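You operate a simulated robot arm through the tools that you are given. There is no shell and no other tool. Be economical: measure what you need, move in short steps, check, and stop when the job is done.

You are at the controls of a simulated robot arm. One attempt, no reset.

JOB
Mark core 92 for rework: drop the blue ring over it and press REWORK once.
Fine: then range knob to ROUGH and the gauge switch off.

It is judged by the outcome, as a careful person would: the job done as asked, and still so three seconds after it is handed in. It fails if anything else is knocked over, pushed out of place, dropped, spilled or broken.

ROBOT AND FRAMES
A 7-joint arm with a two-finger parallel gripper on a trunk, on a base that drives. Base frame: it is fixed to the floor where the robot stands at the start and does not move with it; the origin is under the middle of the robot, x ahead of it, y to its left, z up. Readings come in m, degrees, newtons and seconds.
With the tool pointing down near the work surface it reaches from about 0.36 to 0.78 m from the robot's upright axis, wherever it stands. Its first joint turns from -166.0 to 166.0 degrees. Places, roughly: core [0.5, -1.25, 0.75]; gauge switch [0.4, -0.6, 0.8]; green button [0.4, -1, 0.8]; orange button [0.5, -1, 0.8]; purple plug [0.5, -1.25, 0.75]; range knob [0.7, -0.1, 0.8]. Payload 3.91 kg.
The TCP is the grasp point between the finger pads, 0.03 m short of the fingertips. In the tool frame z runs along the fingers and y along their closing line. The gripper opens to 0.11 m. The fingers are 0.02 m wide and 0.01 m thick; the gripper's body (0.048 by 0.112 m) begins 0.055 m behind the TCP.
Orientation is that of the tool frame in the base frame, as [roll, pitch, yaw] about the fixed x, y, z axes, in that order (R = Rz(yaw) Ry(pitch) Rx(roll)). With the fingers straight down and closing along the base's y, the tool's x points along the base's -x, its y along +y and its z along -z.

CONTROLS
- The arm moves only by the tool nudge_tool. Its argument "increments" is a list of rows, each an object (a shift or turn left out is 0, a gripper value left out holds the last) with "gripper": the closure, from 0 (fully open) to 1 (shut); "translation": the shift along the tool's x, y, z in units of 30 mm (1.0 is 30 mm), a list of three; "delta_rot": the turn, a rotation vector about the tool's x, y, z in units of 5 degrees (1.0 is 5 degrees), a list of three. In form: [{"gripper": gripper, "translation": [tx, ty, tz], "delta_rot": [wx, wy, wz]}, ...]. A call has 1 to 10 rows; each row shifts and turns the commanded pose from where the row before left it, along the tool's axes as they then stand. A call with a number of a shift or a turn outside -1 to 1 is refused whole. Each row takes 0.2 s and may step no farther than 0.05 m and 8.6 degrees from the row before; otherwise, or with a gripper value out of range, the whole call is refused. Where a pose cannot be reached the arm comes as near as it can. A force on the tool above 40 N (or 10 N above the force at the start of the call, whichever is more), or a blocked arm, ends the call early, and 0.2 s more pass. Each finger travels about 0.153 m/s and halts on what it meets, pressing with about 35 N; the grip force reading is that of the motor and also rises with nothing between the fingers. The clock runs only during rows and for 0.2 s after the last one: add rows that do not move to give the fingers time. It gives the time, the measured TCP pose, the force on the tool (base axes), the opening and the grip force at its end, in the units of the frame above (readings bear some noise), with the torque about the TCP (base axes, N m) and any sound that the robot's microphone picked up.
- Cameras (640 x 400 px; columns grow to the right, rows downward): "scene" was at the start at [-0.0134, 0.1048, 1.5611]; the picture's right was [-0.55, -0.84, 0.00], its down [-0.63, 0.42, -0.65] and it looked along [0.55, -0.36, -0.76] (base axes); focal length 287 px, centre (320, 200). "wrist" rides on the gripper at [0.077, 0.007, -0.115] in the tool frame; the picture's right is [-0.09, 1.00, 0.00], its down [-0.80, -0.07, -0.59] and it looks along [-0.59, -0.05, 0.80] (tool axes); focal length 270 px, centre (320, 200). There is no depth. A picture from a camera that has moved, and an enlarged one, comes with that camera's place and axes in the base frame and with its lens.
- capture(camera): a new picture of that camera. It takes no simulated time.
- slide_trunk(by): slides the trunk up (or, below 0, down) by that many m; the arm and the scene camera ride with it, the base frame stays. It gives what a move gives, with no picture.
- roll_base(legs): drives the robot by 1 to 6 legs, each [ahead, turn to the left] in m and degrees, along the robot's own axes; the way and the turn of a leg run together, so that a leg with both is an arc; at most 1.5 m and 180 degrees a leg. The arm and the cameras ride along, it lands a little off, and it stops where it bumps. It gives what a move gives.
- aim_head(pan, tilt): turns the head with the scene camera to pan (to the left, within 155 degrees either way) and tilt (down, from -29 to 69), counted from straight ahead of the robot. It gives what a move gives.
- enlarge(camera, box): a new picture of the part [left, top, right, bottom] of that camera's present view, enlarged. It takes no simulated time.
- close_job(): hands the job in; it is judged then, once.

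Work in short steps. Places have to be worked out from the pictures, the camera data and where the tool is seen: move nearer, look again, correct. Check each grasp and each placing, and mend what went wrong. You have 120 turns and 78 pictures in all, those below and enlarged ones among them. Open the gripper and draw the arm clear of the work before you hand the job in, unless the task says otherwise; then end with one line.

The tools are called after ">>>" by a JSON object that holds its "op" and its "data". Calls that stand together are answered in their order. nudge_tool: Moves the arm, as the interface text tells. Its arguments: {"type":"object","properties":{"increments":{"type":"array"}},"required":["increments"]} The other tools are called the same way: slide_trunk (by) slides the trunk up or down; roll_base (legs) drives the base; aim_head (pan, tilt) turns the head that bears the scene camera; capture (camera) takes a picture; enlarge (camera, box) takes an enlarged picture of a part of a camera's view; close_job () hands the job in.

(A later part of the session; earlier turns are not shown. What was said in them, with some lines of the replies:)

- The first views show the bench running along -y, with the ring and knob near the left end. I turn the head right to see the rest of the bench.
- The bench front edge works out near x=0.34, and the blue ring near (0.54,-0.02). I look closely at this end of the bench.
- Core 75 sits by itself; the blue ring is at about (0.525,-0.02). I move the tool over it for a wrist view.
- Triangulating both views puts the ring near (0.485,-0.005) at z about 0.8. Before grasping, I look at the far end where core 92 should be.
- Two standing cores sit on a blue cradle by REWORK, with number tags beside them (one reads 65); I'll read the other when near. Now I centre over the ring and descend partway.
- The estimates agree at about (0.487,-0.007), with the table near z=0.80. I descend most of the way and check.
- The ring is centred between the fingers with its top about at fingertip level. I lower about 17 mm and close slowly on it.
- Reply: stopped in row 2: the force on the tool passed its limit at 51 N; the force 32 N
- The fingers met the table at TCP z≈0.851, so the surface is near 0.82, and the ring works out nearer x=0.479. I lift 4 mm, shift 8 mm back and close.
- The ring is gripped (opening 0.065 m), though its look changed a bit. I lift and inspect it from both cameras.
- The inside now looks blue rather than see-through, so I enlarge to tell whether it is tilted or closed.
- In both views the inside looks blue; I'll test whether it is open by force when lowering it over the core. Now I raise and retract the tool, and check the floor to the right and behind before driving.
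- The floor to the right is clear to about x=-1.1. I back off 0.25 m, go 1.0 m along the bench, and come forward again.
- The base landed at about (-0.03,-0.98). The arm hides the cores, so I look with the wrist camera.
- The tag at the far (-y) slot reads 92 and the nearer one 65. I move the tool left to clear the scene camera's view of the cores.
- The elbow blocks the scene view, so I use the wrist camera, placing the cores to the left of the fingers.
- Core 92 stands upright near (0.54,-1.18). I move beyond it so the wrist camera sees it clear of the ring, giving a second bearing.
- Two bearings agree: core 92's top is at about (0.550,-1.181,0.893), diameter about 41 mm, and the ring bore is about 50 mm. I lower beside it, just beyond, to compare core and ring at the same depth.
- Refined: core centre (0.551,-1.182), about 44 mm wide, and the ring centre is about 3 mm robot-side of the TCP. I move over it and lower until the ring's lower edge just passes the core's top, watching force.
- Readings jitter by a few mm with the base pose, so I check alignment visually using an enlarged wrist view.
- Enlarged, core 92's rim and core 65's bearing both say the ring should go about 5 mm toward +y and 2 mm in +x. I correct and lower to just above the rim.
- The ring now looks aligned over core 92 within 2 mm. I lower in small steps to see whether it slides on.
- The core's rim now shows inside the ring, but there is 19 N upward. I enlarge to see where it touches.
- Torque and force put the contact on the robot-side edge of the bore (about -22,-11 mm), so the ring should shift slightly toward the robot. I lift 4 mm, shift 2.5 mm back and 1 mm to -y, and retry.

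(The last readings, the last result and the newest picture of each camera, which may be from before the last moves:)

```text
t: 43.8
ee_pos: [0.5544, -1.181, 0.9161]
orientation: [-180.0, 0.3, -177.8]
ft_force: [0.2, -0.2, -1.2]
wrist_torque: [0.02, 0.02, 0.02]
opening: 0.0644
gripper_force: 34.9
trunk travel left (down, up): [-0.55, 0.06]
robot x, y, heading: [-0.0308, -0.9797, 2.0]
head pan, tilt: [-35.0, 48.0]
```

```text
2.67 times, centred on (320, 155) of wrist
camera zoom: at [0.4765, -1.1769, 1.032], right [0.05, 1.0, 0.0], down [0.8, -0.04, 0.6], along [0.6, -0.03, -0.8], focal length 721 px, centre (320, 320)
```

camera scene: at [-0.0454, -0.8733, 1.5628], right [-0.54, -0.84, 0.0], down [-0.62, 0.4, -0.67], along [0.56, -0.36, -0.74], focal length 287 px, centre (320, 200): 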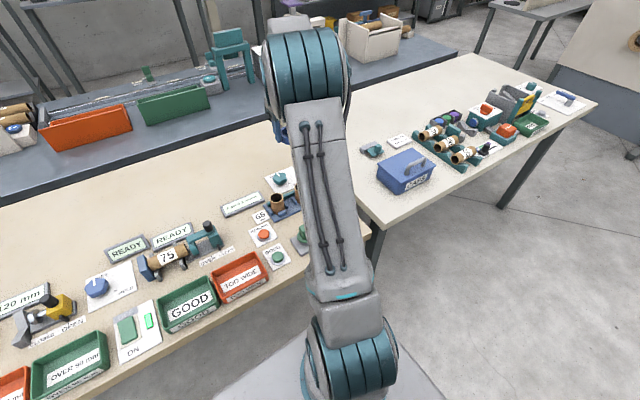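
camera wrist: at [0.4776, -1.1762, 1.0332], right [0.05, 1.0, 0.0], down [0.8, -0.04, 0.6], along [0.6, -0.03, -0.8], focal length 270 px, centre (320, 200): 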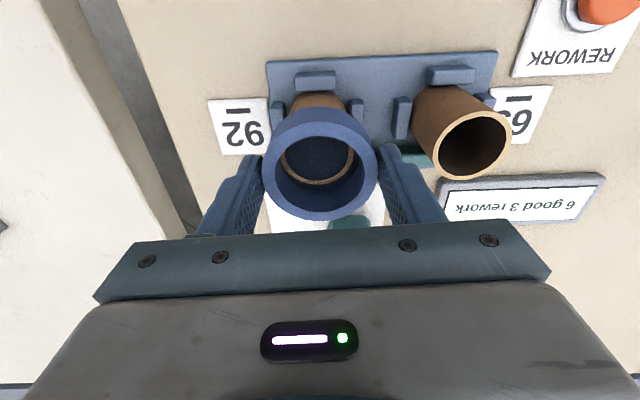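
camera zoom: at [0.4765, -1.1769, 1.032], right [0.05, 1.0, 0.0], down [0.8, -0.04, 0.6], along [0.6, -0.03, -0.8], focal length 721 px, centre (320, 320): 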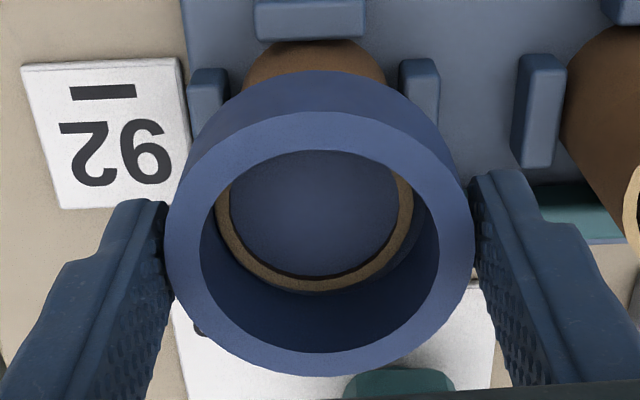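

The force is gone and the ring is on the rim. I continue lowering in small steps.

>>> {"op": "nudge_tool", "data": {"increments": [{"translation": [0, 0, 0.1]}, {"translation": [0, 0, 0.1]}, {"translation": [0, 0, 0.1]}, {"translation": [0, 0, 0.1]}]}}

>>> {"op": "enlarge", "data": {"camera": "wrist", "box": [250, 80, 390, 230]}}

```text
t: 44.8
ee_pos: [0.5531, -1.1803, 0.905]
orientation: [-180.0, 0.4, -177.9]
ft_force: [0.4, 0.1, -0.8]
wrist_torque: [-0.03, 0.02, 0.0]
opening: 0.064
gripper_force: 35.0
trunk travel left (down, up): [-0.55, 0.06]
robot x, y, heading: [-0.0329, -0.9791, 2.1]
head pan, tilt: [-35.0, 48.0]
```

```text
2.67 times, centred on (320, 155) of wrist
camera zoom: at [0.4772, -1.1759, 1.0205], right [0.05, 1.0, 0.0], down [0.8, -0.04, 0.6], along [0.6, -0.03, -0.8], focal length 721 px, centre (320, 320)
```

zoom: 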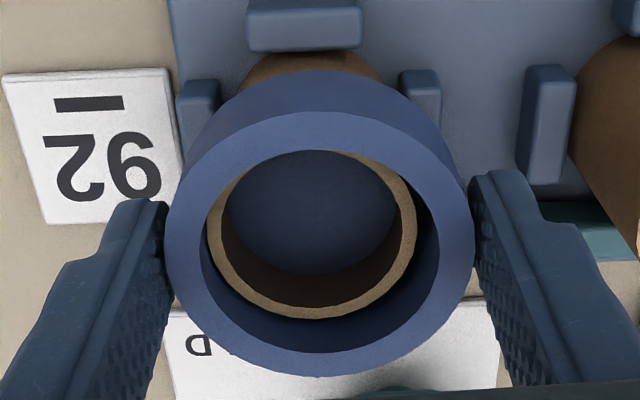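

It is sliding on freely. I lower about 8 mm more, then release.

>>> {"op": "nudge_tool", "data": {"increments": [{"translation": [0, -0.04, 0.1]}, {"translation": [0, 0, 0.1]}, {"translation": [0, 0, 0.1]}]}}

>>> {"op": "enlarge", "data": {"camera": "scene", "box": [250, 140, 350, 202]}}

```text
t: 45.6
ee_pos: [0.5541, -1.1801, 0.8957]
orientation: [-180.0, 0.3, -177.8]
ft_force: [1.0, 0.6, -0.3]
wrist_torque: [-0.02, 0.01, -0.01]
opening: 0.0643
gripper_force: 35.0
trunk travel left (down, up): [-0.55, 0.06]
robot x, y, heading: [-0.0306, -0.9794, 2.2]
head pan, tilt: [-35.0, 48.0]
```

```text
6.40 times, centred on (300, 171) of scene
camera zoom: at [-0.0463, -0.8725, 1.5627], right [-0.54, -0.84, 0.0], down [-0.62, 0.4, -0.67], along [0.56, -0.36, -0.74], focal length 1839 px, centre (448, 386)
```

zoom: 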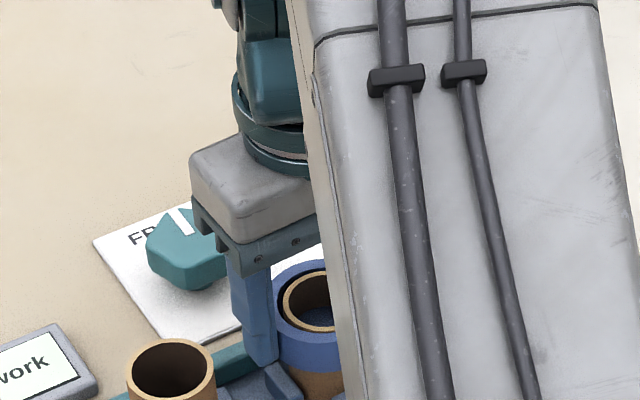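

The ring is well onto the core. I open only partway so the finger stays clear of core 65.

>>> {"op": "nudge_tool", "data": {"increments": [{"gripper": 0.35}, {"gripper": 0.28}, {"gripper": 0.28}]}}

>>> {"op": "capture", "data": {"camera": "wrist"}}

```text
t: 46.4
ee_pos: [0.5541, -1.1811, 0.8964]
orientation: [180.0, 0.3, -177.8]
ft_force: [-0.4, 0.0, -0.3]
wrist_torque: [0.02, 0.0, 0.02]
opening: 0.0794
gripper_force: 0.1
trunk travel left (down, up): [-0.55, 0.06]
robot x, y, heading: [-0.0288, -0.9804, 2.3]
head pan, tilt: [-35.0, 48.0]
```

```text
34 pictures are left
camera wrist: at [0.4776, -1.1773, 1.0112], right [0.05, 1.0, 0.0], down [0.8, -0.04, 0.6], along [0.6, -0.03, -0.8], focal length 270 px, centre (320, 200)
```

wrist: 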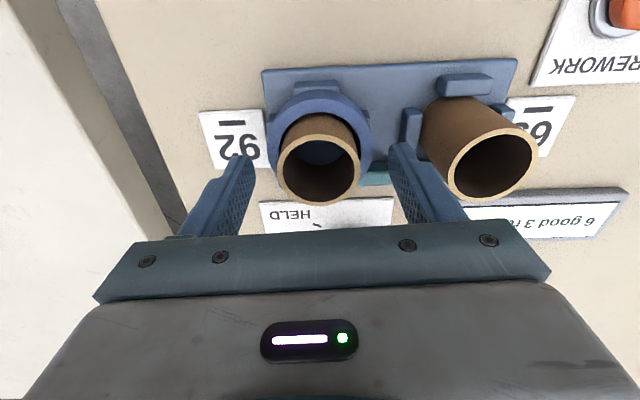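

The ring has settled at the foot of core 92. I lift straight up, close the gripper and move over REWORK.

>>> {"op": "nudge_tool", "data": {"increments": [{"translation": [0, 0, -1]}, {"translation": [0, 0, -1]}, {"translation": [0, 0, -1]}, {"translation": [0, 0, -1]}, {"gripper": 1.0, "translation": [0.5, 1, 0]}, {"translation": [0.5, 1, 0]}, {"translation": [0.5, 1, 0]}, {"translation": [0.5, 1, 0]}, {"translation": [0.1, 1, 0]}, {"translation": [0, 0.6, 0]}]}}

>>> {"op": "capture", "data": {"camera": "wrist"}}

>>> {"op": "capture", "data": {"camera": "scene"}}

```text
t: 48.6
ee_pos: [0.4813, -1.0152, 1.015]
orientation: [-179.9, 0.4, -177.9]
ft_force: [-0.6, 0.2, 0.0]
wrist_torque: [0.02, -0.01, -0.03]
opening: 0.0
gripper_force: 34.9
trunk travel left (down, up): [-0.55, 0.06]
robot x, y, heading: [-0.0309, -0.9794, 2.2]
head pan, tilt: [-35.0, 48.0]
```

```text
33 pictures are left
camera wrist: at [0.4052, -1.0112, 1.1301], right [0.05, 1.0, 0.0], down [0.8, -0.04, 0.6], along [0.6, -0.03, -0.8], focal length 270 px, centre (320, 200)
```

wrist: 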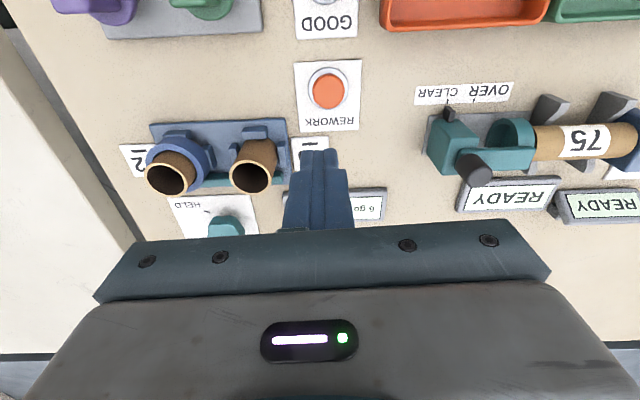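

```text
32 pictures are left
camera scene: at [-0.0464, -0.8721, 1.5627], right [-0.54, -0.84, 0.0], down [-0.62, 0.4, -0.67], along [0.56, -0.36, -0.74], focal length 287 px, centre (320, 200)
```

scene: 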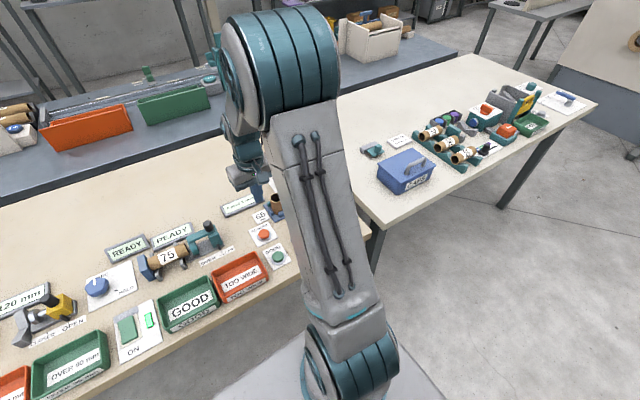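

REWORK's cap is at about (0.480,-1.006). I centre over it and lower to just above.

>>> {"op": "nudge_tool", "data": {"increments": [{"translation": [0.06, 0.3, 0.5]}, {"translation": [0, 0, 1]}, {"translation": [0, 0, 1]}, {"translation": [0, 0, 1]}, {"translation": [0, 0, 0.5]}]}}

>>> {"op": "capture", "data": {"camera": "wrist"}}

```text
t: 49.8
ee_pos: [0.4802, -1.0069, 0.8929]
orientation: [-180.0, 0.2, -177.9]
ft_force: [0.2, 0.7, 0.7]
wrist_torque: [-0.02, -0.04, -0.01]
opening: 0.0
gripper_force: 34.9
trunk travel left (down, up): [-0.55, 0.06]
robot x, y, heading: [-0.0289, -0.9758, 2.3]
head pan, tilt: [-35.0, 48.0]
```

```text
31 pictures are left
camera wrist: at [0.4036, -1.0028, 1.0093], right [0.05, 1.0, 0.0], down [0.8, -0.04, 0.6], along [0.6, -0.03, -0.8], focal length 270 px, centre (320, 200)
```

wrist: 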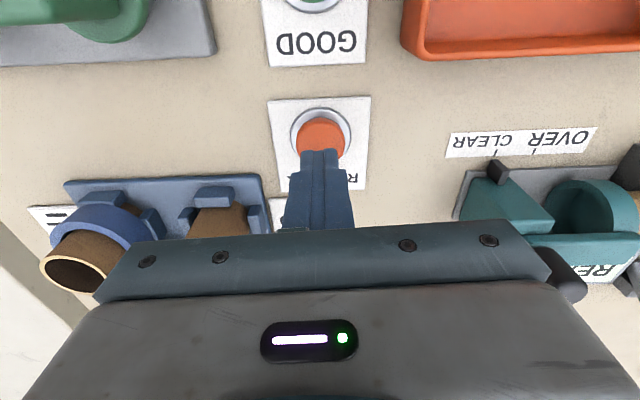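

The fingertips are centred over the cap. I press down in 3 mm steps, watching force and sound.

>>> {"op": "nudge_tool", "data": {"increments": [{"translation": [0, 0, 0.1]}, {"translation": [0, 0, 0.1]}, {"translation": [0, 0, 0.1]}, {"translation": [0, 0, 0.1]}, {"translation": [0, 0, 0.1]}]}}

```text
t: 51.0
ee_pos: [0.482, -1.0086, 0.8795]
orientation: [180.0, 0.2, -177.9]
ft_force: [-0.3, 0.6, -0.6]
wrist_torque: [0.0, -0.01, 0.05]
opening: 0.0001
gripper_force: 35.0
trunk travel left (down, up): [-0.55, 0.06]
robot x, y, heading: [-0.0255, -0.9774, 2.2]
head pan, tilt: [-35.0, 48.0]
```

No contact yet at z=0.880, so I continue in smaller steps.

>>> {"op": "nudge_tool", "data": {"increments": [{"translation": [0, 0, 0.08]}, {"translation": [0, 0, 0.08]}, {"translation": [0, 0, 0.08]}]}}

```text
t: 51.8
ee_pos: [0.4806, -1.008, 0.871]
orientation: [-180.0, 0.4, -177.8]
ft_force: [-0.3, -0.5, 0.4]
wrist_torque: [0.0, 0.01, 0.03]
opening: 0.0
gripper_force: 34.8
trunk travel left (down, up): [-0.55, 0.06]
robot x, y, heading: [-0.029, -0.9766, 2.0]
head pan, tilt: [-35.0, 48.0]
```

Still free at 0.871, so I continue.

>>> {"op": "nudge_tool", "data": {"increments": [{"translation": [0, 0, 0.07]}, {"translation": [0, 0, 0.07]}, {"translation": [0, 0, 0.0]}]}}

```text
t: 52.6
ee_pos: [0.4816, -1.0084, 0.8675]
orientation: [179.9, 0.3, -177.9]
ft_force: [-0.4, -0.7, 3.3]
wrist_torque: [0.0, 0.07, -0.02]
opening: 0.0
gripper_force: 35.8
trunk travel left (down, up): [-0.55, 0.06]
robot x, y, heading: [-0.0319, -0.9788, 2.1]
head pan, tilt: [-35.0, 48.0]
heard: click
```

A click was heard. I lift straight off and check the counter.

>>> {"op": "nudge_tool", "data": {"increments": [{"translation": [0, 0, -0.5]}, {"translation": [0, 0, -1]}, {"translation": [0, 0, -1]}, {"translation": [0, 0, -1]}, {"translation": [0, 0, -1]}]}}

>>> {"op": "capture", "data": {"camera": "wrist"}}

>>> {"op": "enlarge", "data": {"camera": "scene", "box": [200, 170, 320, 245]}}

```text
t: 53.8
ee_pos: [0.4805, -1.0084, 1.0037]
orientation: [-179.9, 0.3, -177.9]
ft_force: [0.1, 0.1, -0.2]
wrist_torque: [0.01, 0.0, 0.0]
opening: 0.0
gripper_force: 35.0
trunk travel left (down, up): [-0.55, 0.06]
robot x, y, heading: [-0.0346, -0.9724, 2.2]
head pan, tilt: [-35.0, 48.0]
```

```text
30 pictures are left
camera wrist: at [0.404, -1.0041, 1.1191], right [0.05, 1.0, 0.0], down [0.8, -0.04, 0.6], along [0.6, -0.03, -0.8], focal length 270 px, centre (320, 200)
```

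wrist: 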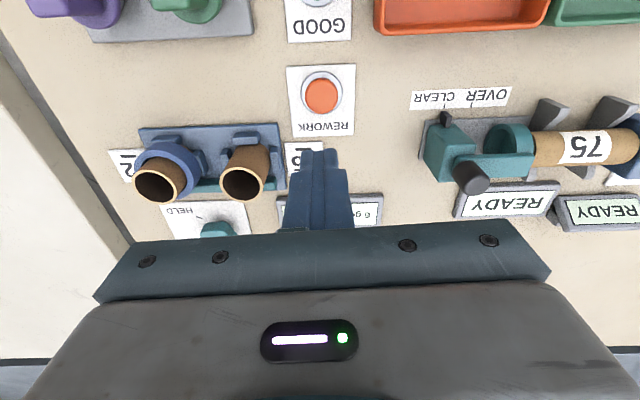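

```text
5.33 times, centred on (260, 208) of scene
camera zoom: at [-0.0468, -0.8724, 1.5626], right [-0.54, -0.84, 0.0], down [-0.62, 0.4, -0.67], along [0.56, -0.36, -0.74], focal length 1533 px, centre (640, 160)
```

zoom: 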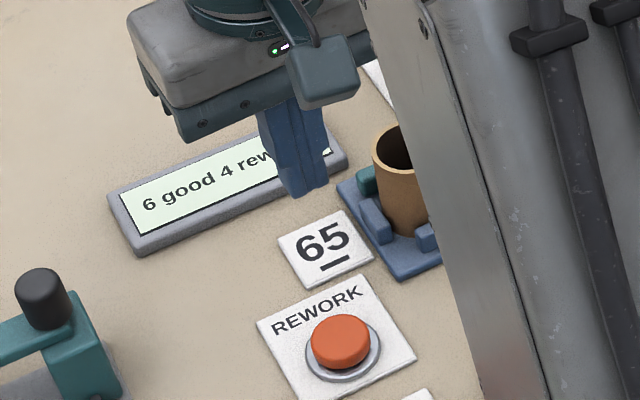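

The counter now reads "6 good 4 rework", so REWORK was pressed once. I retract the arm and drive to y≈-0.36, from where both the knob (about 0.64,-0.09) and the switch are in reach.

>>> {"op": "nudge_tool", "data": {"increments": [{"translation": [0, 0, -1]}, {"translation": [0, 0, -1]}, {"translation": [1, 0, -1]}, {"translation": [1, 0, 0]}, {"translation": [1, 0, 0]}, {"translation": [1, 0, 0]}, {"translation": [1, 0, 0]}, {"translation": [1, 0, 0]}]}}

>>> {"op": "roll_base", "data": {"legs": [[-0.22, 0], [0, 88], [0.62, 0], [0, -90], [0.22, 0]]}}

>>> {"op": "aim_head", "data": {"pan": 0, "tilt": 50}}

>>> {"op": "capture", "data": {"camera": "scene"}}

>>> {"op": "capture", "data": {"camera": "wrist"}}

```text
t: 55.6
ee_pos: [0.3008, -1.0144, 1.0953]
orientation: [-179.9, 0.2, -177.8]
ft_force: [-0.1, -0.3, 0.2]
wrist_torque: [-0.01, -0.02, 0.01]
opening: 0.0
gripper_force: 34.1
trunk travel left (down, up): [-0.55, 0.06]
robot x, y, heading: [-0.0343, -0.9815, 2.4]
head pan, tilt: [-35.0, 48.0]
```

```text
t: 69.4
ee_pos: [0.2793, -0.4395, 1.0944]
orientation: [180.0, 0.2, 178.6]
ft_force: [-0.1, 0.1, 0.2]
wrist_torque: [0.01, -0.01, -0.01]
opening: 0.0001
gripper_force: 35.2
trunk travel left (down, up): [-0.55, 0.06]
robot x, y, heading: [-0.0528, -0.3799, -1.5]
head pan, tilt: [-35.0, 48.0]
```

```text
t: 70.4
ee_pos: [0.2776, -0.4402, 1.0956]
orientation: [180.0, 0.3, 178.6]
ft_force: [1.4, 0.1, 0.5]
wrist_torque: [-0.02, 0.01, 0.01]
opening: 0.0002
gripper_force: 35.2
trunk travel left (down, up): [-0.55, 0.06]
robot x, y, heading: [-0.0514, -0.3796, -1.5]
head pan, tilt: [0.0, 50.0]
```

```text
28 pictures are left
camera scene: at [-0.0471, -0.2314, 1.56], right [-0.03, -1.0, 0.0], down [-0.77, 0.02, -0.64], along [0.64, -0.02, -0.77], focal length 287 px, centre (320, 200)
```

scene: 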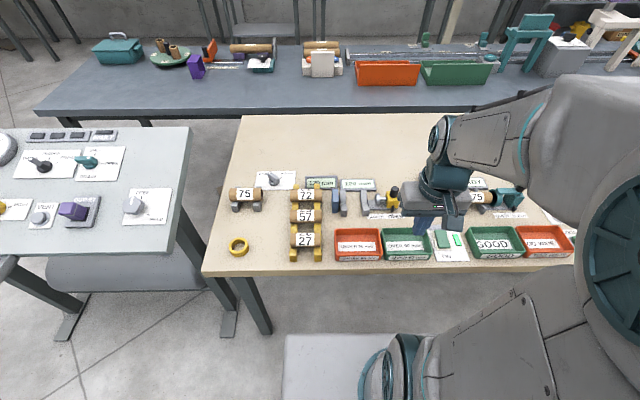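

```text
27 pictures are left
camera wrist: at [0.2018, -0.4308, 1.2112], right [0.11, 0.99, 0.0], down [0.8, -0.09, 0.6], along [0.59, -0.07, -0.8], focal length 270 px, centre (320, 200)
```

wrist: 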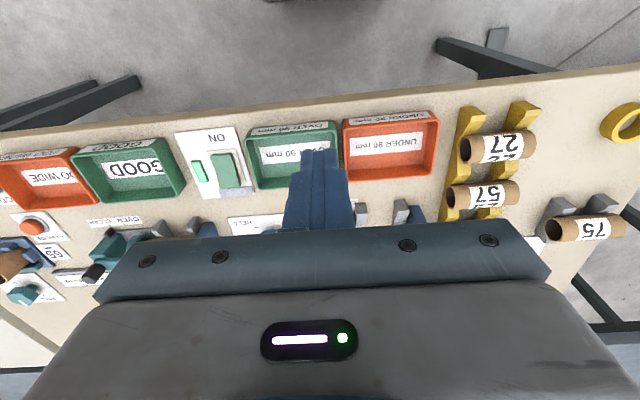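

The knob and the switch are both visible and in reach. I enlarge each.

>>> {"op": "enlarge", "data": {"camera": "scene", "box": [225, 150, 321, 210]}}

>>> {"op": "enlarge", "data": {"camera": "scene", "box": [385, 205, 497, 275]}}

```text
6.67 times, centred on (273, 180) of scene
camera zoom: at [-0.0471, -0.2314, 1.56], right [-0.03, -1.0, 0.0], down [-0.77, 0.02, -0.64], along [0.64, -0.02, -0.77], focal length 1916 px, centre (633, 333)
```

zoom: 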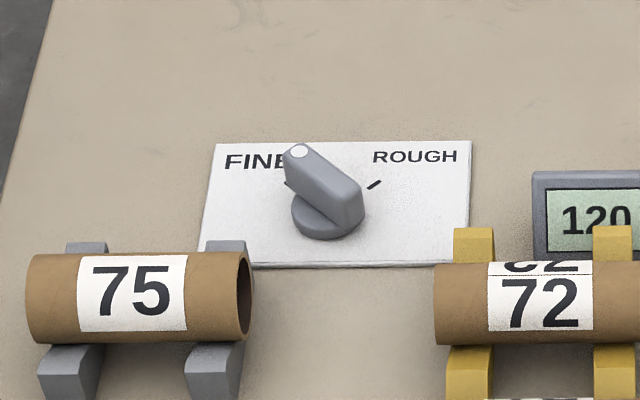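

```text
5.71 times, centred on (441, 240) of scene
camera zoom: at [-0.0471, -0.2314, 1.56], right [-0.03, -1.0, 0.0], down [-0.77, 0.02, -0.64], along [0.64, -0.02, -0.77], focal length 1642 px, centre (-371, -29)
```

zoom: 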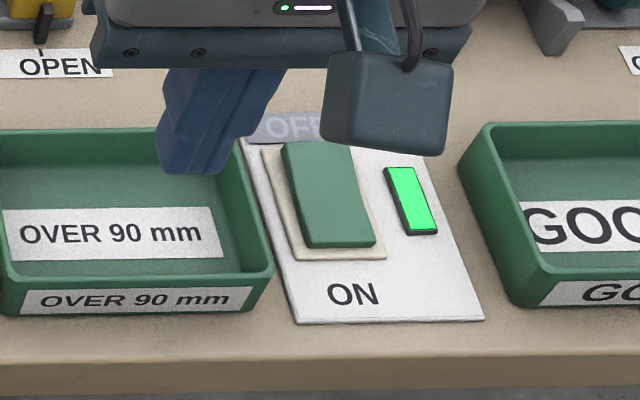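

The knob bar points to FINE (45° toward +y) and ROUGH is 45° toward -y, so it needs 90° clockwise seen from above. I estimate its centre near (0.639,-0.095) and move over it at height with the gripper part open.

>>> {"op": "nudge_tool", "data": {"increments": [{"gripper": 0.5, "translation": [-1, 1, 0]}, {"translation": [-1, 1, 0]}, {"translation": [-1, 1, 0]}, {"translation": [-1, 1, 0]}, {"translation": [-1, 1, 0]}, {"translation": [-1, 1, 0]}, {"translation": [-1, 1, 0]}, {"translation": [-1, 1, 0]}, {"translation": [-1, 1, 0]}, {"translation": [-1, 1, 0]}]}}

>>> {"op": "nudge_tool", "data": {"increments": [{"translation": [-1, 1, 0], "delta_rot": [0, 0, -1]}, {"translation": [-0.7, 0.8, 0], "delta_rot": [0, 0, -1]}, {"translation": [0, 0, 1], "delta_rot": [0, 0, -1]}, {"translation": [0, 0, 1], "delta_rot": [0, 0, -1]}, {"translation": [0, 0, 0.5], "delta_rot": [0, 0, -1]}, {"delta_rot": [0, 0, -1]}, {"delta_rot": [0, 0, -1]}, {"delta_rot": [0, 0, -1]}, {"delta_rot": [0, 0, -1]}]}}

>>> {"op": "capture", "data": {"camera": "wrist"}}

>>> {"op": "enlarge", "data": {"camera": "scene", "box": [205, 120, 333, 200]}}

```text
t: 72.6
ee_pos: [0.5855, -0.1445, 1.0994]
orientation: [-179.9, 0.2, 178.6]
ft_force: [-0.6, -0.2, 0.4]
wrist_torque: [-0.02, 0.01, 0.01]
opening: 0.055
gripper_force: 0.1
trunk travel left (down, up): [-0.55, 0.06]
robot x, y, heading: [-0.0509, -0.3811, -1.4]
head pan, tilt: [0.0, 50.0]
```

```text
t: 74.6
ee_pos: [0.6358, -0.0929, 1.0224]
orientation: [-179.9, 0.1, -136.3]
ft_force: [-0.6, -0.2, 0.0]
wrist_torque: [0.0, 0.02, 0.02]
opening: 0.0552
gripper_force: 0.1
trunk travel left (down, up): [-0.55, 0.06]
robot x, y, heading: [-0.0503, -0.3806, -1.6]
head pan, tilt: [0.0, 50.0]
```

```text
24 pictures are left
camera wrist: at [0.5767, -0.1403, 1.1379], right [-0.62, 0.78, 0.0], down [0.63, 0.5, 0.6], along [0.47, 0.37, -0.8], focal length 270 px, centre (320, 200)
```

wrist: 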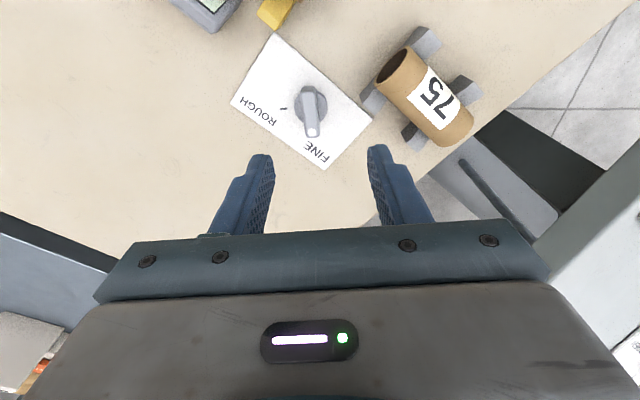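

```text
5.00 times, centred on (269, 160) of scene
camera zoom: at [-0.047, -0.2312, 1.5599], right [-0.02, -1.0, 0.0], down [-0.77, 0.02, -0.64], along [0.64, -0.02, -0.77], focal length 1437 px, centre (575, 400)
```

zoom: 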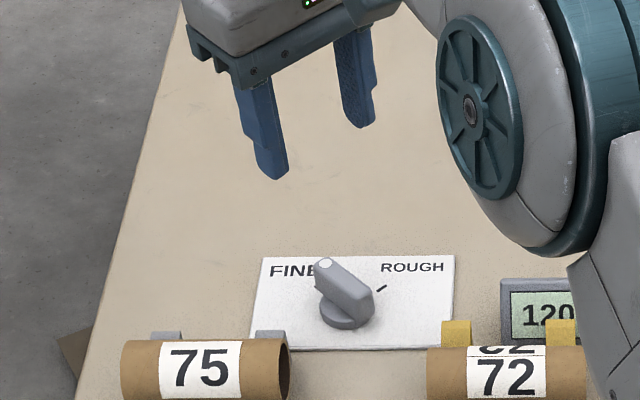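

The bar is aligned with the fingers' plane; the wrist view puts the knob near (0.656,-0.091). I correct and lower for a closer look.

>>> {"op": "nudge_tool", "data": {"increments": [{"translation": [-0.48, -0.37, 0]}, {"translation": [0, 0, 1]}, {"translation": [0, 0, 1]}, {"translation": [0, 0, 0.8]}]}}

>>> {"op": "capture", "data": {"camera": "wrist"}}

>>> {"op": "enlarge", "data": {"camera": "scene", "box": [205, 130, 333, 210]}}

```text
t: 75.6
ee_pos: [0.6565, -0.0896, 0.94]
orientation: [-179.8, 0.2, -136.3]
ft_force: [-0.3, -0.2, 0.5]
wrist_torque: [-0.01, 0.0, 0.01]
opening: 0.055
gripper_force: 0.1
trunk travel left (down, up): [-0.55, 0.06]
robot x, y, heading: [-0.0465, -0.3812, -1.4]
head pan, tilt: [0.0, 50.0]
```

```text
22 pictures are left
camera wrist: at [0.597, -0.1383, 1.0553], right [-0.62, 0.78, 0.0], down [0.63, 0.5, 0.6], along [0.47, 0.37, -0.8], focal length 270 px, centre (320, 200)
```

wrist: 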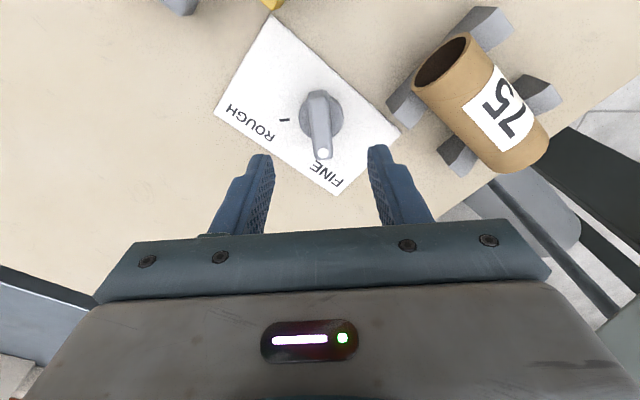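

```text
5.00 times, centred on (269, 170) of scene
camera zoom: at [-0.0466, -0.231, 1.5599], right [-0.02, -1.0, 0.0], down [-0.77, 0.02, -0.64], along [0.64, -0.02, -0.77], focal length 1437 px, centre (575, 350)
```

zoom: 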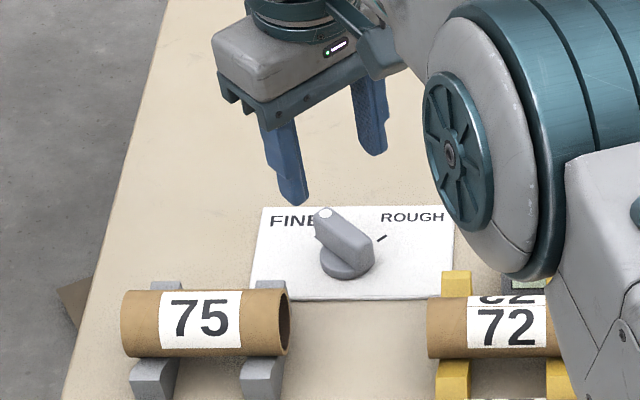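

The knob's disc centre coincides with the TCP and the bar is parallel to the pads. I lower to TCP≈0.87 and close gently.

>>> {"op": "nudge_tool", "data": {"increments": [{"translation": [0, 0, 1]}, {"translation": [0, 0, 0.7]}, {"translation": [0, 0, 0.4]}, {"translation": [0, 0, 0.25]}]}}

>>> {"op": "capture", "data": {"camera": "wrist"}}

>>> {"op": "enlarge", "data": {"camera": "scene", "box": [205, 140, 333, 220]}}

```text
t: 76.6
ee_pos: [0.6542, -0.0914, 0.8658]
orientation: [-179.7, 0.3, -136.4]
ft_force: [-0.6, -0.8, 0.5]
wrist_torque: [0.03, 0.01, -0.01]
opening: 0.0548
gripper_force: 0.0
trunk travel left (down, up): [-0.55, 0.06]
robot x, y, heading: [-0.0465, -0.3779, -1.4]
head pan, tilt: [0.0, 50.0]
```

```text
20 pictures are left
camera wrist: at [0.5951, -0.1387, 0.9817], right [-0.62, 0.78, 0.0], down [0.63, 0.5, 0.6], along [0.47, 0.37, -0.8], focal length 270 px, centre (320, 200)
```

wrist: 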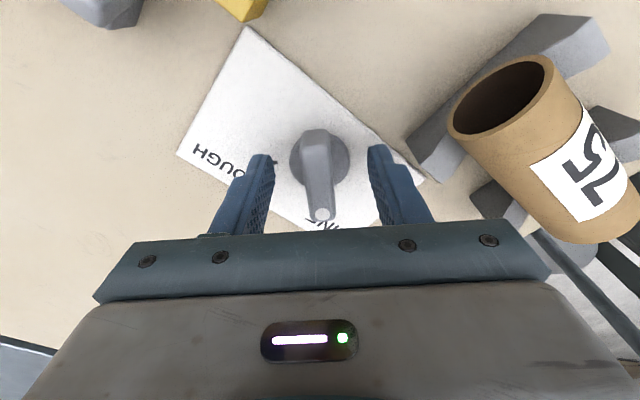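

```text
5.00 times, centred on (269, 180) of scene
camera zoom: at [-0.0469, -0.2311, 1.5599], right [-0.02, -1.0, 0.0], down [-0.77, 0.02, -0.64], along [0.64, -0.02, -0.77], focal length 1437 px, centre (575, 300)
```

zoom: 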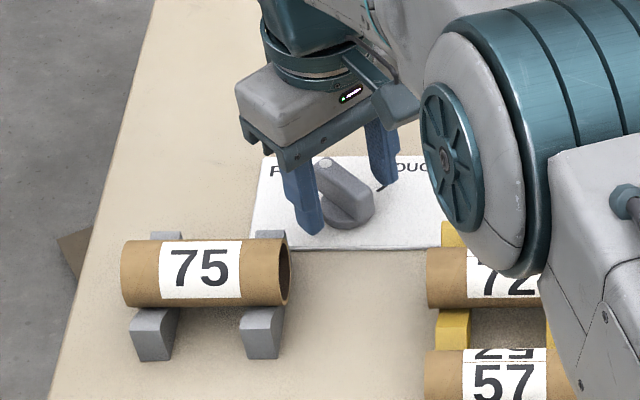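

The fingers straddle the knob. I raise 5 mm to be surely on the bar, and close.

>>> {"op": "nudge_tool", "data": {"increments": [{"translation": [0, 0, -0.17]}, {"gripper": 0.65}, {"gripper": 0.8}, {"gripper": 0.9}, {"gripper": 0.9}]}}

>>> {"op": "capture", "data": {"camera": "wrist"}}

```text
t: 77.8
ee_pos: [0.6557, -0.0922, 0.8702]
orientation: [-179.8, 0.1, -136.4]
ft_force: [1.2, -2.0, 0.0]
wrist_torque: [0.08, 0.48, 0.02]
opening: 0.0157
gripper_force: 44.4
trunk travel left (down, up): [-0.55, 0.06]
robot x, y, heading: [-0.0512, -0.38, -1.3]
head pan, tilt: [0.0, 50.0]
```

```text
18 pictures are left
camera wrist: at [0.5956, -0.1392, 0.9863], right [-0.62, 0.78, 0.0], down [0.63, 0.5, 0.6], along [0.47, 0.37, -0.8], focal length 270 px, centre (320, 200)
```

wrist: 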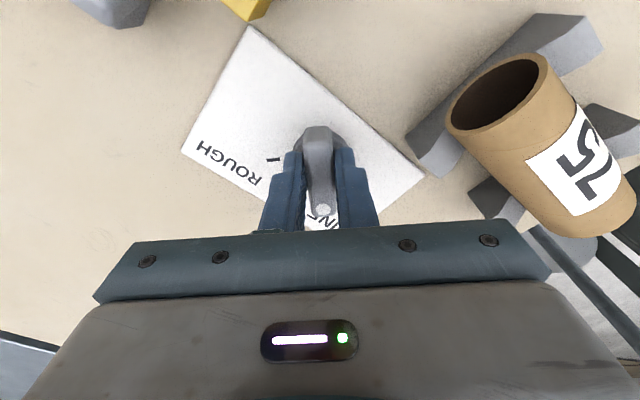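

The bar is gripped (15.7 mm). I turn clockwise seen from above, i.e. about +z of the tool, 45° first.

>>> {"op": "nudge_tool", "data": {"increments": [{"delta_rot": [0, 0, 1]}, {"delta_rot": [0, 0, 1]}, {"delta_rot": [0, 0, 1]}, {"delta_rot": [0, 0, 1]}, {"delta_rot": [0, 0, 1]}, {"delta_rot": [0, 0, 1]}, {"delta_rot": [0, 0, 1]}, {"delta_rot": [0, 0, 1]}, {"delta_rot": [0, 0, 1]}]}}

```text
t: 79.8
ee_pos: [0.6528, -0.0887, 0.8707]
orientation: [-179.9, 0.0, 178.4]
ft_force: [-6.5, 13.2, -21.5]
wrist_torque: [0.46, 0.0, 0.08]
opening: 0.0159
gripper_force: 45.2
trunk travel left (down, up): [-0.55, 0.06]
robot x, y, heading: [-0.0493, -0.3845, -1.3]
head pan, tilt: [0.0, 50.0]
```

The turn works, but side forces built up from a small centre offset. I comply about 2 mm along the force, continue 25°, and look.

>>> {"op": "nudge_tool", "data": {"increments": [{"translation": [0.03, 0.08, 0.05]}, {"delta_rot": [0, 0, 1]}, {"delta_rot": [0, 0, 1]}, {"delta_rot": [0, 0, 1]}]}}

>>> {"op": "capture", "data": {"camera": "wrist"}}

```text
t: 80.8
ee_pos: [0.6546, -0.0859, 0.8717]
orientation: [-180.0, 0.2, 163.4]
ft_force: [-5.2, 9.2, -12.4]
wrist_torque: [0.5, 1.27, 0.03]
opening: 0.016
gripper_force: 45.2
trunk travel left (down, up): [-0.55, 0.06]
robot x, y, heading: [-0.049, -0.377, -1.3]
head pan, tilt: [0.0, 50.0]
```

```text
17 pictures are left
camera wrist: at [0.5831, -0.0579, 0.9864], right [0.37, 0.93, 0.0], down [0.75, -0.29, 0.6], along [0.56, -0.22, -0.8], focal length 270 px, centre (320, 200)
```

wrist: 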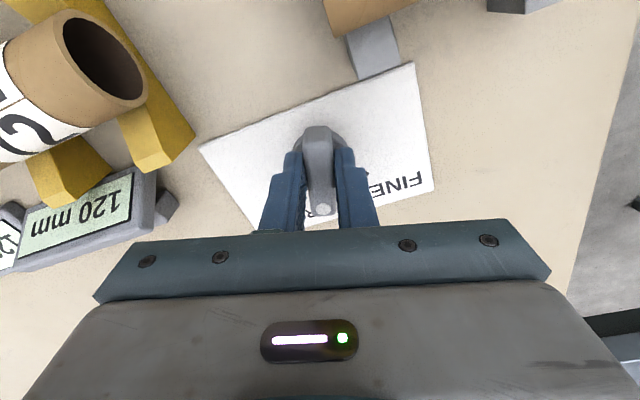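

The bar turned with the gripper, 60° so far. I turn another 28° to bring it to -45°.

>>> {"op": "nudge_tool", "data": {"increments": [{"translation": [0.02, 0.05, 0.04], "delta_rot": [0, 0, 1]}, {"delta_rot": [0, 0, 1]}, {"delta_rot": [0, 0, 1]}, {"delta_rot": [0, 0, 1]}, {"delta_rot": [0, 0, 1]}, {"delta_rot": [0, 0, 0.7]}]}}

>>> {"op": "enlarge", "data": {"camera": "scene", "box": [205, 140, 333, 220]}}

```text
t: 82.2
ee_pos: [0.6561, -0.0837, 0.8701]
orientation: [179.5, 0.4, 135.1]
ft_force: [12.7, 15.2, 6.3]
wrist_torque: [-0.58, -0.16, 0.08]
opening: 0.0159
gripper_force: 45.5
trunk travel left (down, up): [-0.55, 0.06]
robot x, y, heading: [-0.0512, -0.3848, -1.3]
head pan, tilt: [0.0, 50.0]
```

```text
5.00 times, centred on (269, 180) of scene
camera zoom: at [-0.046, -0.229, 1.5598], right [-0.02, -1.0, 0.0], down [-0.77, 0.02, -0.64], along [0.64, -0.02, -0.77], focal length 1437 px, centre (575, 300)
```

zoom: 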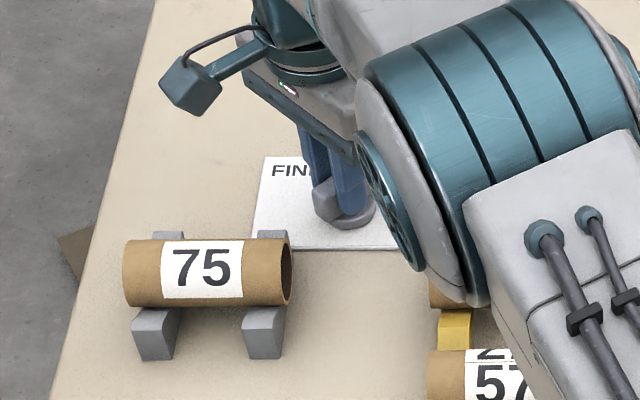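

The yaw reached 135°, so the bar should be at ROUGH. I open the fingers, rise straight up and check.

>>> {"op": "nudge_tool", "data": {"increments": [{"gripper": 0.6}, {"gripper": 0.5}, {"translation": [0, 0, -0.5]}, {"translation": [0, 0, -1]}, {"translation": [0, 0, -1]}]}}

>>> {"op": "capture", "data": {"camera": "wrist"}}

```text
t: 83.4
ee_pos: [0.6516, -0.0871, 0.9444]
orientation: [180.0, 0.2, 135.1]
ft_force: [-1.2, -0.1, 0.0]
wrist_torque: [-0.01, 0.04, 0.0]
opening: 0.0548
gripper_force: 0.1
trunk travel left (down, up): [-0.55, 0.06]
robot x, y, heading: [-0.0488, -0.3774, -1.5]
head pan, tilt: [0.0, 50.0]
```

```text
15 pictures are left
camera wrist: at [0.6031, -0.0273, 1.06], right [0.77, 0.64, 0.0], down [0.51, -0.62, 0.6], along [0.39, -0.46, -0.8], focal length 270 px, centre (320, 200)
```

wrist: 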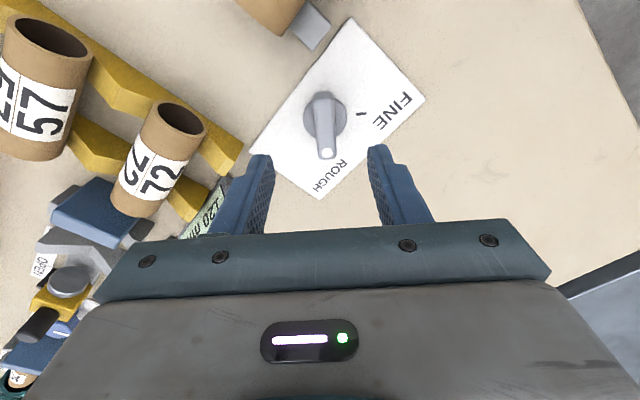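

The bar now hides the ROUGH tick. I rise further and confirm with the scene camera.

>>> {"op": "nudge_tool", "data": {"increments": [{"gripper": 1.0, "translation": [0, 0, -1], "delta_rot": [0, 0, -1]}, {"translation": [0, 0, -1], "delta_rot": [0, 0, -1]}, {"translation": [0, 0, -1], "delta_rot": [0, 0, -1]}, {"translation": [0, 0, -1], "delta_rot": [0, 0, -1]}, {"translation": [0, 0, -1], "delta_rot": [0, 0, -1]}, {"delta_rot": [0, 0, -1]}, {"delta_rot": [0, 0, -1]}, {"delta_rot": [0, 0, -1]}, {"delta_rot": [0, 0, -0.8]}]}}

>>> {"op": "enlarge", "data": {"camera": "scene", "box": [225, 150, 321, 210]}}

```text
t: 85.4
ee_pos: [0.6524, -0.0857, 1.0957]
orientation: [-180.0, 0.3, 179.1]
ft_force: [0.1, -0.1, 0.2]
wrist_torque: [0.01, -0.03, 0.04]
opening: 0.0
gripper_force: 34.9
trunk travel left (down, up): [-0.55, 0.06]
robot x, y, heading: [-0.0512, -0.3853, -1.4]
head pan, tilt: [0.0, 50.0]
```

```text
6.67 times, centred on (273, 180) of scene
camera zoom: at [-0.0469, -0.2309, 1.5599], right [-0.02, -1.0, 0.0], down [-0.77, 0.02, -0.64], along [0.64, -0.02, -0.77], focal length 1916 px, centre (633, 333)
```

zoom: 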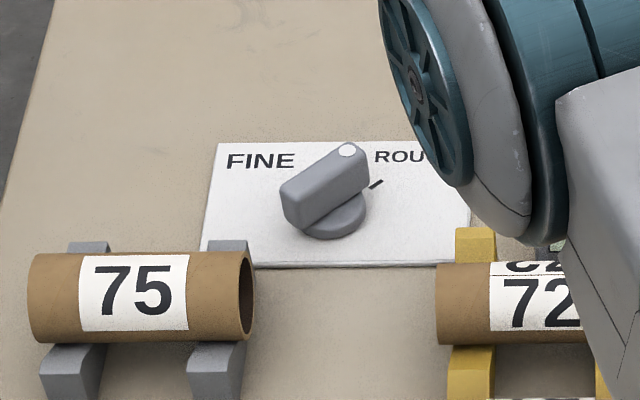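

The pointer stands symmetric at ROUGH. Now I go to the gauge switch, whose rocker is near (0.39,-0.60) with the OFF end on the far side and its lamp lit.

>>> {"op": "nudge_tool", "data": {"increments": [{"translation": [0.45, -1, 0]}, {"translation": [0.45, -1, 0]}, {"translation": [0.45, -1, 0]}, {"translation": [0.45, -1, 0]}, {"translation": [0.45, -1, 0]}, {"translation": [0.45, -1, 0]}, {"translation": [0.45, -1, 0]}, {"translation": [0.45, -1, 0]}, {"translation": [0.45, -1, 0]}, {"translation": [0.45, -1, 0]}]}}

>>> {"op": "nudge_tool", "data": {"increments": [{"translation": [0.5, -1, 0]}, {"translation": [0.5, -1, 0]}, {"translation": [0.5, -1, 0]}, {"translation": [0.5, -1, 0]}, {"translation": [0.5, -1, 0]}, {"translation": [0.5, -1, 0]}, {"translation": [0.5, -1, 0]}, {"translation": [0, -0.2, 1]}, {"translation": [0, 0, 1]}, {"translation": [0, 0, 1]}]}}

>>> {"op": "capture", "data": {"camera": "wrist"}}

```text
t: 87.6
ee_pos: [0.5112, -0.382, 1.0987]
orientation: [180.0, 0.3, 179.0]
ft_force: [-0.2, 0.2, 0.0]
wrist_torque: [0.02, 0.01, -0.01]
opening: 0.0
gripper_force: 35.7
trunk travel left (down, up): [-0.55, 0.06]
robot x, y, heading: [-0.0492, -0.3818, -1.5]
head pan, tilt: [0.0, 50.0]
```

```text
t: 89.8
ee_pos: [0.4053, -0.5989, 1.0048]
orientation: [180.0, 0.4, 179.1]
ft_force: [0.0, 0.4, 0.4]
wrist_torque: [-0.02, -0.02, -0.01]
opening: 0.0
gripper_force: 35.4
trunk travel left (down, up): [-0.55, 0.06]
robot x, y, heading: [-0.0484, -0.3818, -1.7]
head pan, tilt: [0.0, 50.0]
```

```text
13 pictures are left
camera wrist: at [0.3284, -0.5908, 1.1205], right [0.1, 0.99, 0.0], down [0.8, -0.08, 0.6], along [0.59, -0.06, -0.8], focal length 270 px, centre (320, 200)
```

wrist: 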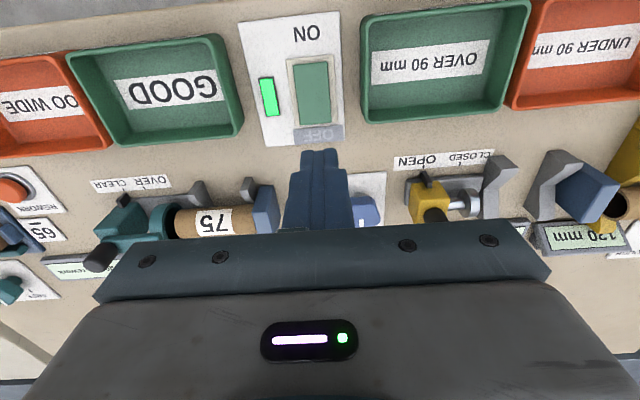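

The OFF end of the rocker is at about (0.418,-0.606). I centre the closed fingertips over it and lower to just above.

>>> {"op": "nudge_tool", "data": {"increments": [{"translation": [-0.4, -0.23, 0.3]}, {"translation": [0, 0, 1]}, {"translation": [0, 0, 1]}, {"translation": [0, 0, 1]}, {"translation": [0, 0, 0.4]}]}}

>>> {"op": "capture", "data": {"camera": "wrist"}}

```text
t: 91.0
ee_pos: [0.4158, -0.6053, 0.8938]
orientation: [180.0, 0.3, 179.1]
ft_force: [-0.4, -0.6, 0.8]
wrist_torque: [-0.01, 0.01, 0.0]
opening: 0.0002
gripper_force: 34.2
trunk travel left (down, up): [-0.55, 0.06]
robot x, y, heading: [-0.0485, -0.3812, -1.7]
head pan, tilt: [0.0, 50.0]
```

```text
12 pictures are left
camera wrist: at [0.3408, -0.5971, 1.0084], right [0.1, 0.99, 0.0], down [0.8, -0.08, 0.6], along [0.6, -0.06, -0.8], focal length 270 px, centre (320, 200)
```

wrist: 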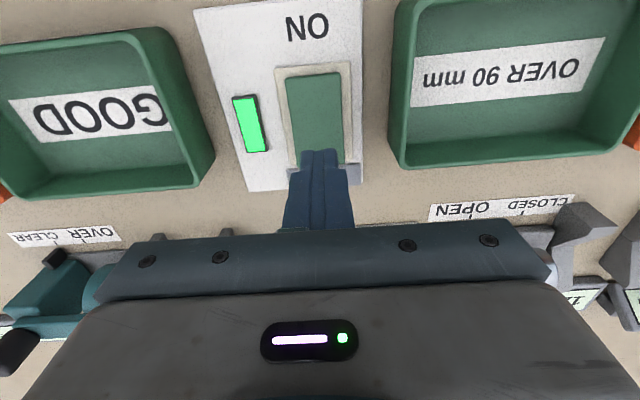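

The tips are over the OFF half; I shift 3 mm farther and press in small steps.

>>> {"op": "nudge_tool", "data": {"increments": [{"translation": [-0.1, 0.03, 0.2]}, {"translation": [0, 0, 0.15]}, {"translation": [0, 0, 0.1]}, {"translation": [0, 0, 0.08]}]}}

```text
t: 92.0
ee_pos: [0.4196, -0.6053, 0.8758]
orientation: [-180.0, 0.3, 179.1]
ft_force: [0.1, 0.6, 0.8]
wrist_torque: [-0.02, -0.02, -0.01]
opening: 0.0003
gripper_force: 35.1
trunk travel left (down, up): [-0.55, 0.06]
robot x, y, heading: [-0.0488, -0.3769, -1.5]
head pan, tilt: [0.0, 50.0]
```

No contact yet; I continue down.

>>> {"op": "nudge_tool", "data": {"increments": [{"translation": [0, 0, 0.08]}, {"translation": [0, 0, 0.08]}, {"translation": [0, 0, 0.08]}, {"translation": [0, 0, 0.08]}]}}

```text
t: 93.0
ee_pos: [0.42, -0.604, 0.8691]
orientation: [-179.9, 0.4, 179.1]
ft_force: [0.6, 0.1, 9.4]
wrist_torque: [0.02, 0.09, 0.04]
opening: 0.0002
gripper_force: 35.2
trunk travel left (down, up): [-0.55, 0.06]
robot x, y, heading: [-0.0458, -0.3819, -1.4]
head pan, tilt: [0.0, 50.0]
heard: click
```

A click. I lift off and check the lamp.

>>> {"op": "nudge_tool", "data": {"increments": [{"translation": [0, 0, -0.6]}, {"translation": [0, 0, -1]}, {"translation": [0, 0, -1]}, {"translation": [0, 0, -1]}, {"translation": [0, 0, -1]}]}}

>>> {"op": "capture", "data": {"camera": "wrist"}}

```text
t: 94.2
ee_pos: [0.419, -0.6063, 1.0055]
orientation: [-180.0, 0.2, 179.0]
ft_force: [-0.1, -0.4, -0.2]
wrist_torque: [-0.03, 0.01, -0.03]
opening: 0.0001
gripper_force: 34.9
trunk travel left (down, up): [-0.55, 0.06]
robot x, y, heading: [-0.0491, -0.38, -1.5]
head pan, tilt: [0.0, 50.0]
```

```text
11 pictures are left
camera wrist: at [0.3438, -0.5981, 1.1213], right [0.1, 0.99, 0.0], down [0.8, -0.08, 0.6], along [0.59, -0.06, -0.8], focal length 270 px, centre (320, 200)
```

wrist: 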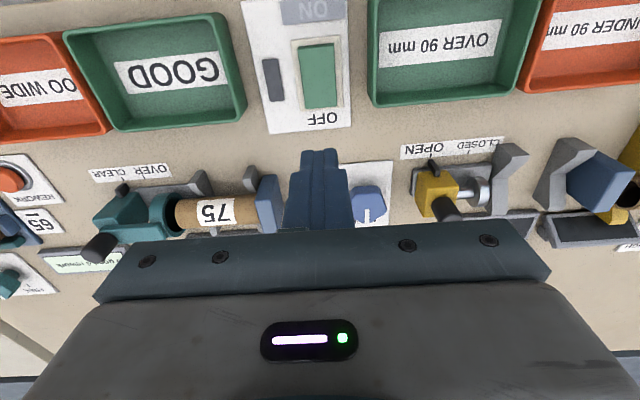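

The lamp is out, OFF is highlighted and the gauge displays are dark. I raise, retract and open the gripper, then take a last look at the knob and core 92.

>>> {"op": "nudge_tool", "data": {"increments": [{"translation": [0, 0, -1]}, {"translation": [0, 0, -1]}, {"translation": [0, 0, -1]}, {"translation": [1, 0, 0], "gripper": 0}, {"translation": [1, 0, 0]}, {"translation": [1, 0, 0]}, {"translation": [1, 1, 0]}, {"translation": [0, 1, 0]}]}}

>>> {"op": "enlarge", "data": {"camera": "scene", "box": [200, 140, 440, 290]}}

>>> {"op": "aim_head", "data": {"pan": -45, "tilt": 40}}

>>> {"op": "capture", "data": {"camera": "scene"}}

>>> {"op": "capture", "data": {"camera": "wrist"}}

```text
t: 96.0
ee_pos: [0.2992, -0.542, 1.0957]
orientation: [-179.9, 0.3, 179.1]
ft_force: [-0.4, 0.0, 0.5]
wrist_torque: [0.0, 0.03, -0.02]
opening: 0.11
gripper_force: 0.1
trunk travel left (down, up): [-0.55, 0.06]
robot x, y, heading: [-0.0475, -0.3796, -1.3]
head pan, tilt: [0.0, 50.0]
```

```text
2.67 times, centred on (320, 215) of scene
camera zoom: at [-0.0472, -0.2307, 1.5599], right [-0.02, -1.0, 0.0], down [-0.77, 0.02, -0.64], along [0.64, -0.02, -0.77], focal length 766 px, centre (320, 160)
```

zoom: 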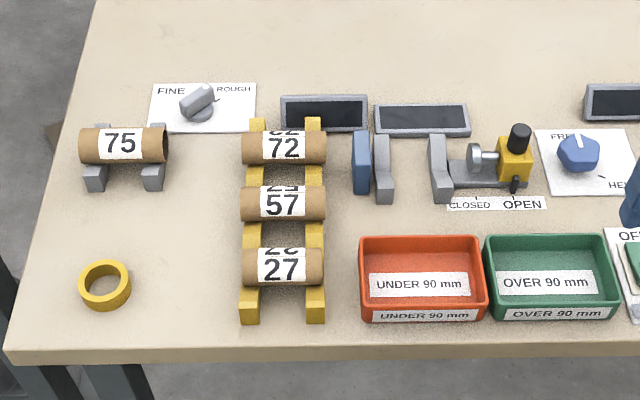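

```text
t: 97.1
ee_pos: [0.2993, -0.5436, 1.0961]
orientation: [-180.0, 0.3, 179.1]
ft_force: [0.1, -0.9, -0.8]
wrist_torque: [0.01, 0.01, 0.0]
opening: 0.1098
gripper_force: 0.0
trunk travel left (down, up): [-0.55, 0.06]
robot x, y, heading: [-0.051, -0.3831, -1.2]
head pan, tilt: [-45.0, 40.0]
```

```text
9 pictures are left
camera scene: at [-0.0654, -0.2908, 1.5741], right [-0.72, -0.69, 0.0], down [-0.44, 0.47, -0.77], along [0.53, -0.55, -0.64], focal length 287 px, centre (320, 200)
```

scene: 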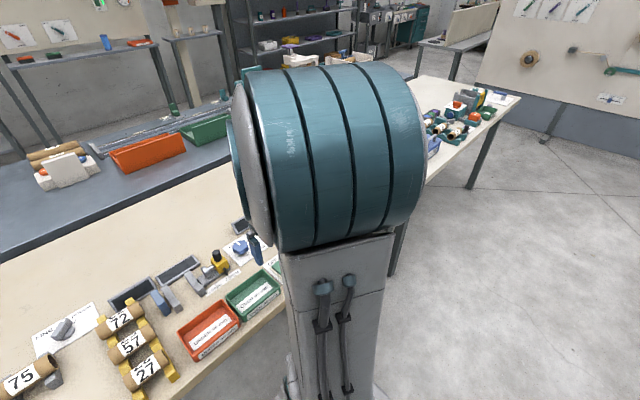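

```text
8 pictures are left
camera wrist: at [0.2241, -0.5353, 1.2117], right [0.1, 0.99, 0.0], down [0.8, -0.08, 0.6], along [0.59, -0.06, -0.8], focal length 270 px, centre (320, 200)
```

wrist: 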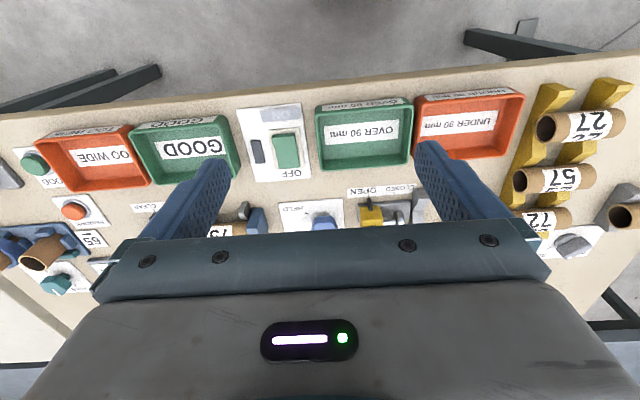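

All four parts are confirmed, nothing else has moved, the gripper is open and the arm is clear, so I hand in.

>>> {"op": "close_job", "data": {}}

```text
The job is handed in.
```

Core 92 has the blue ring over it, REWORK was pressed once (the counter went from 3 to 4), the range knob is at ROUGH, and the gauge switch is off.
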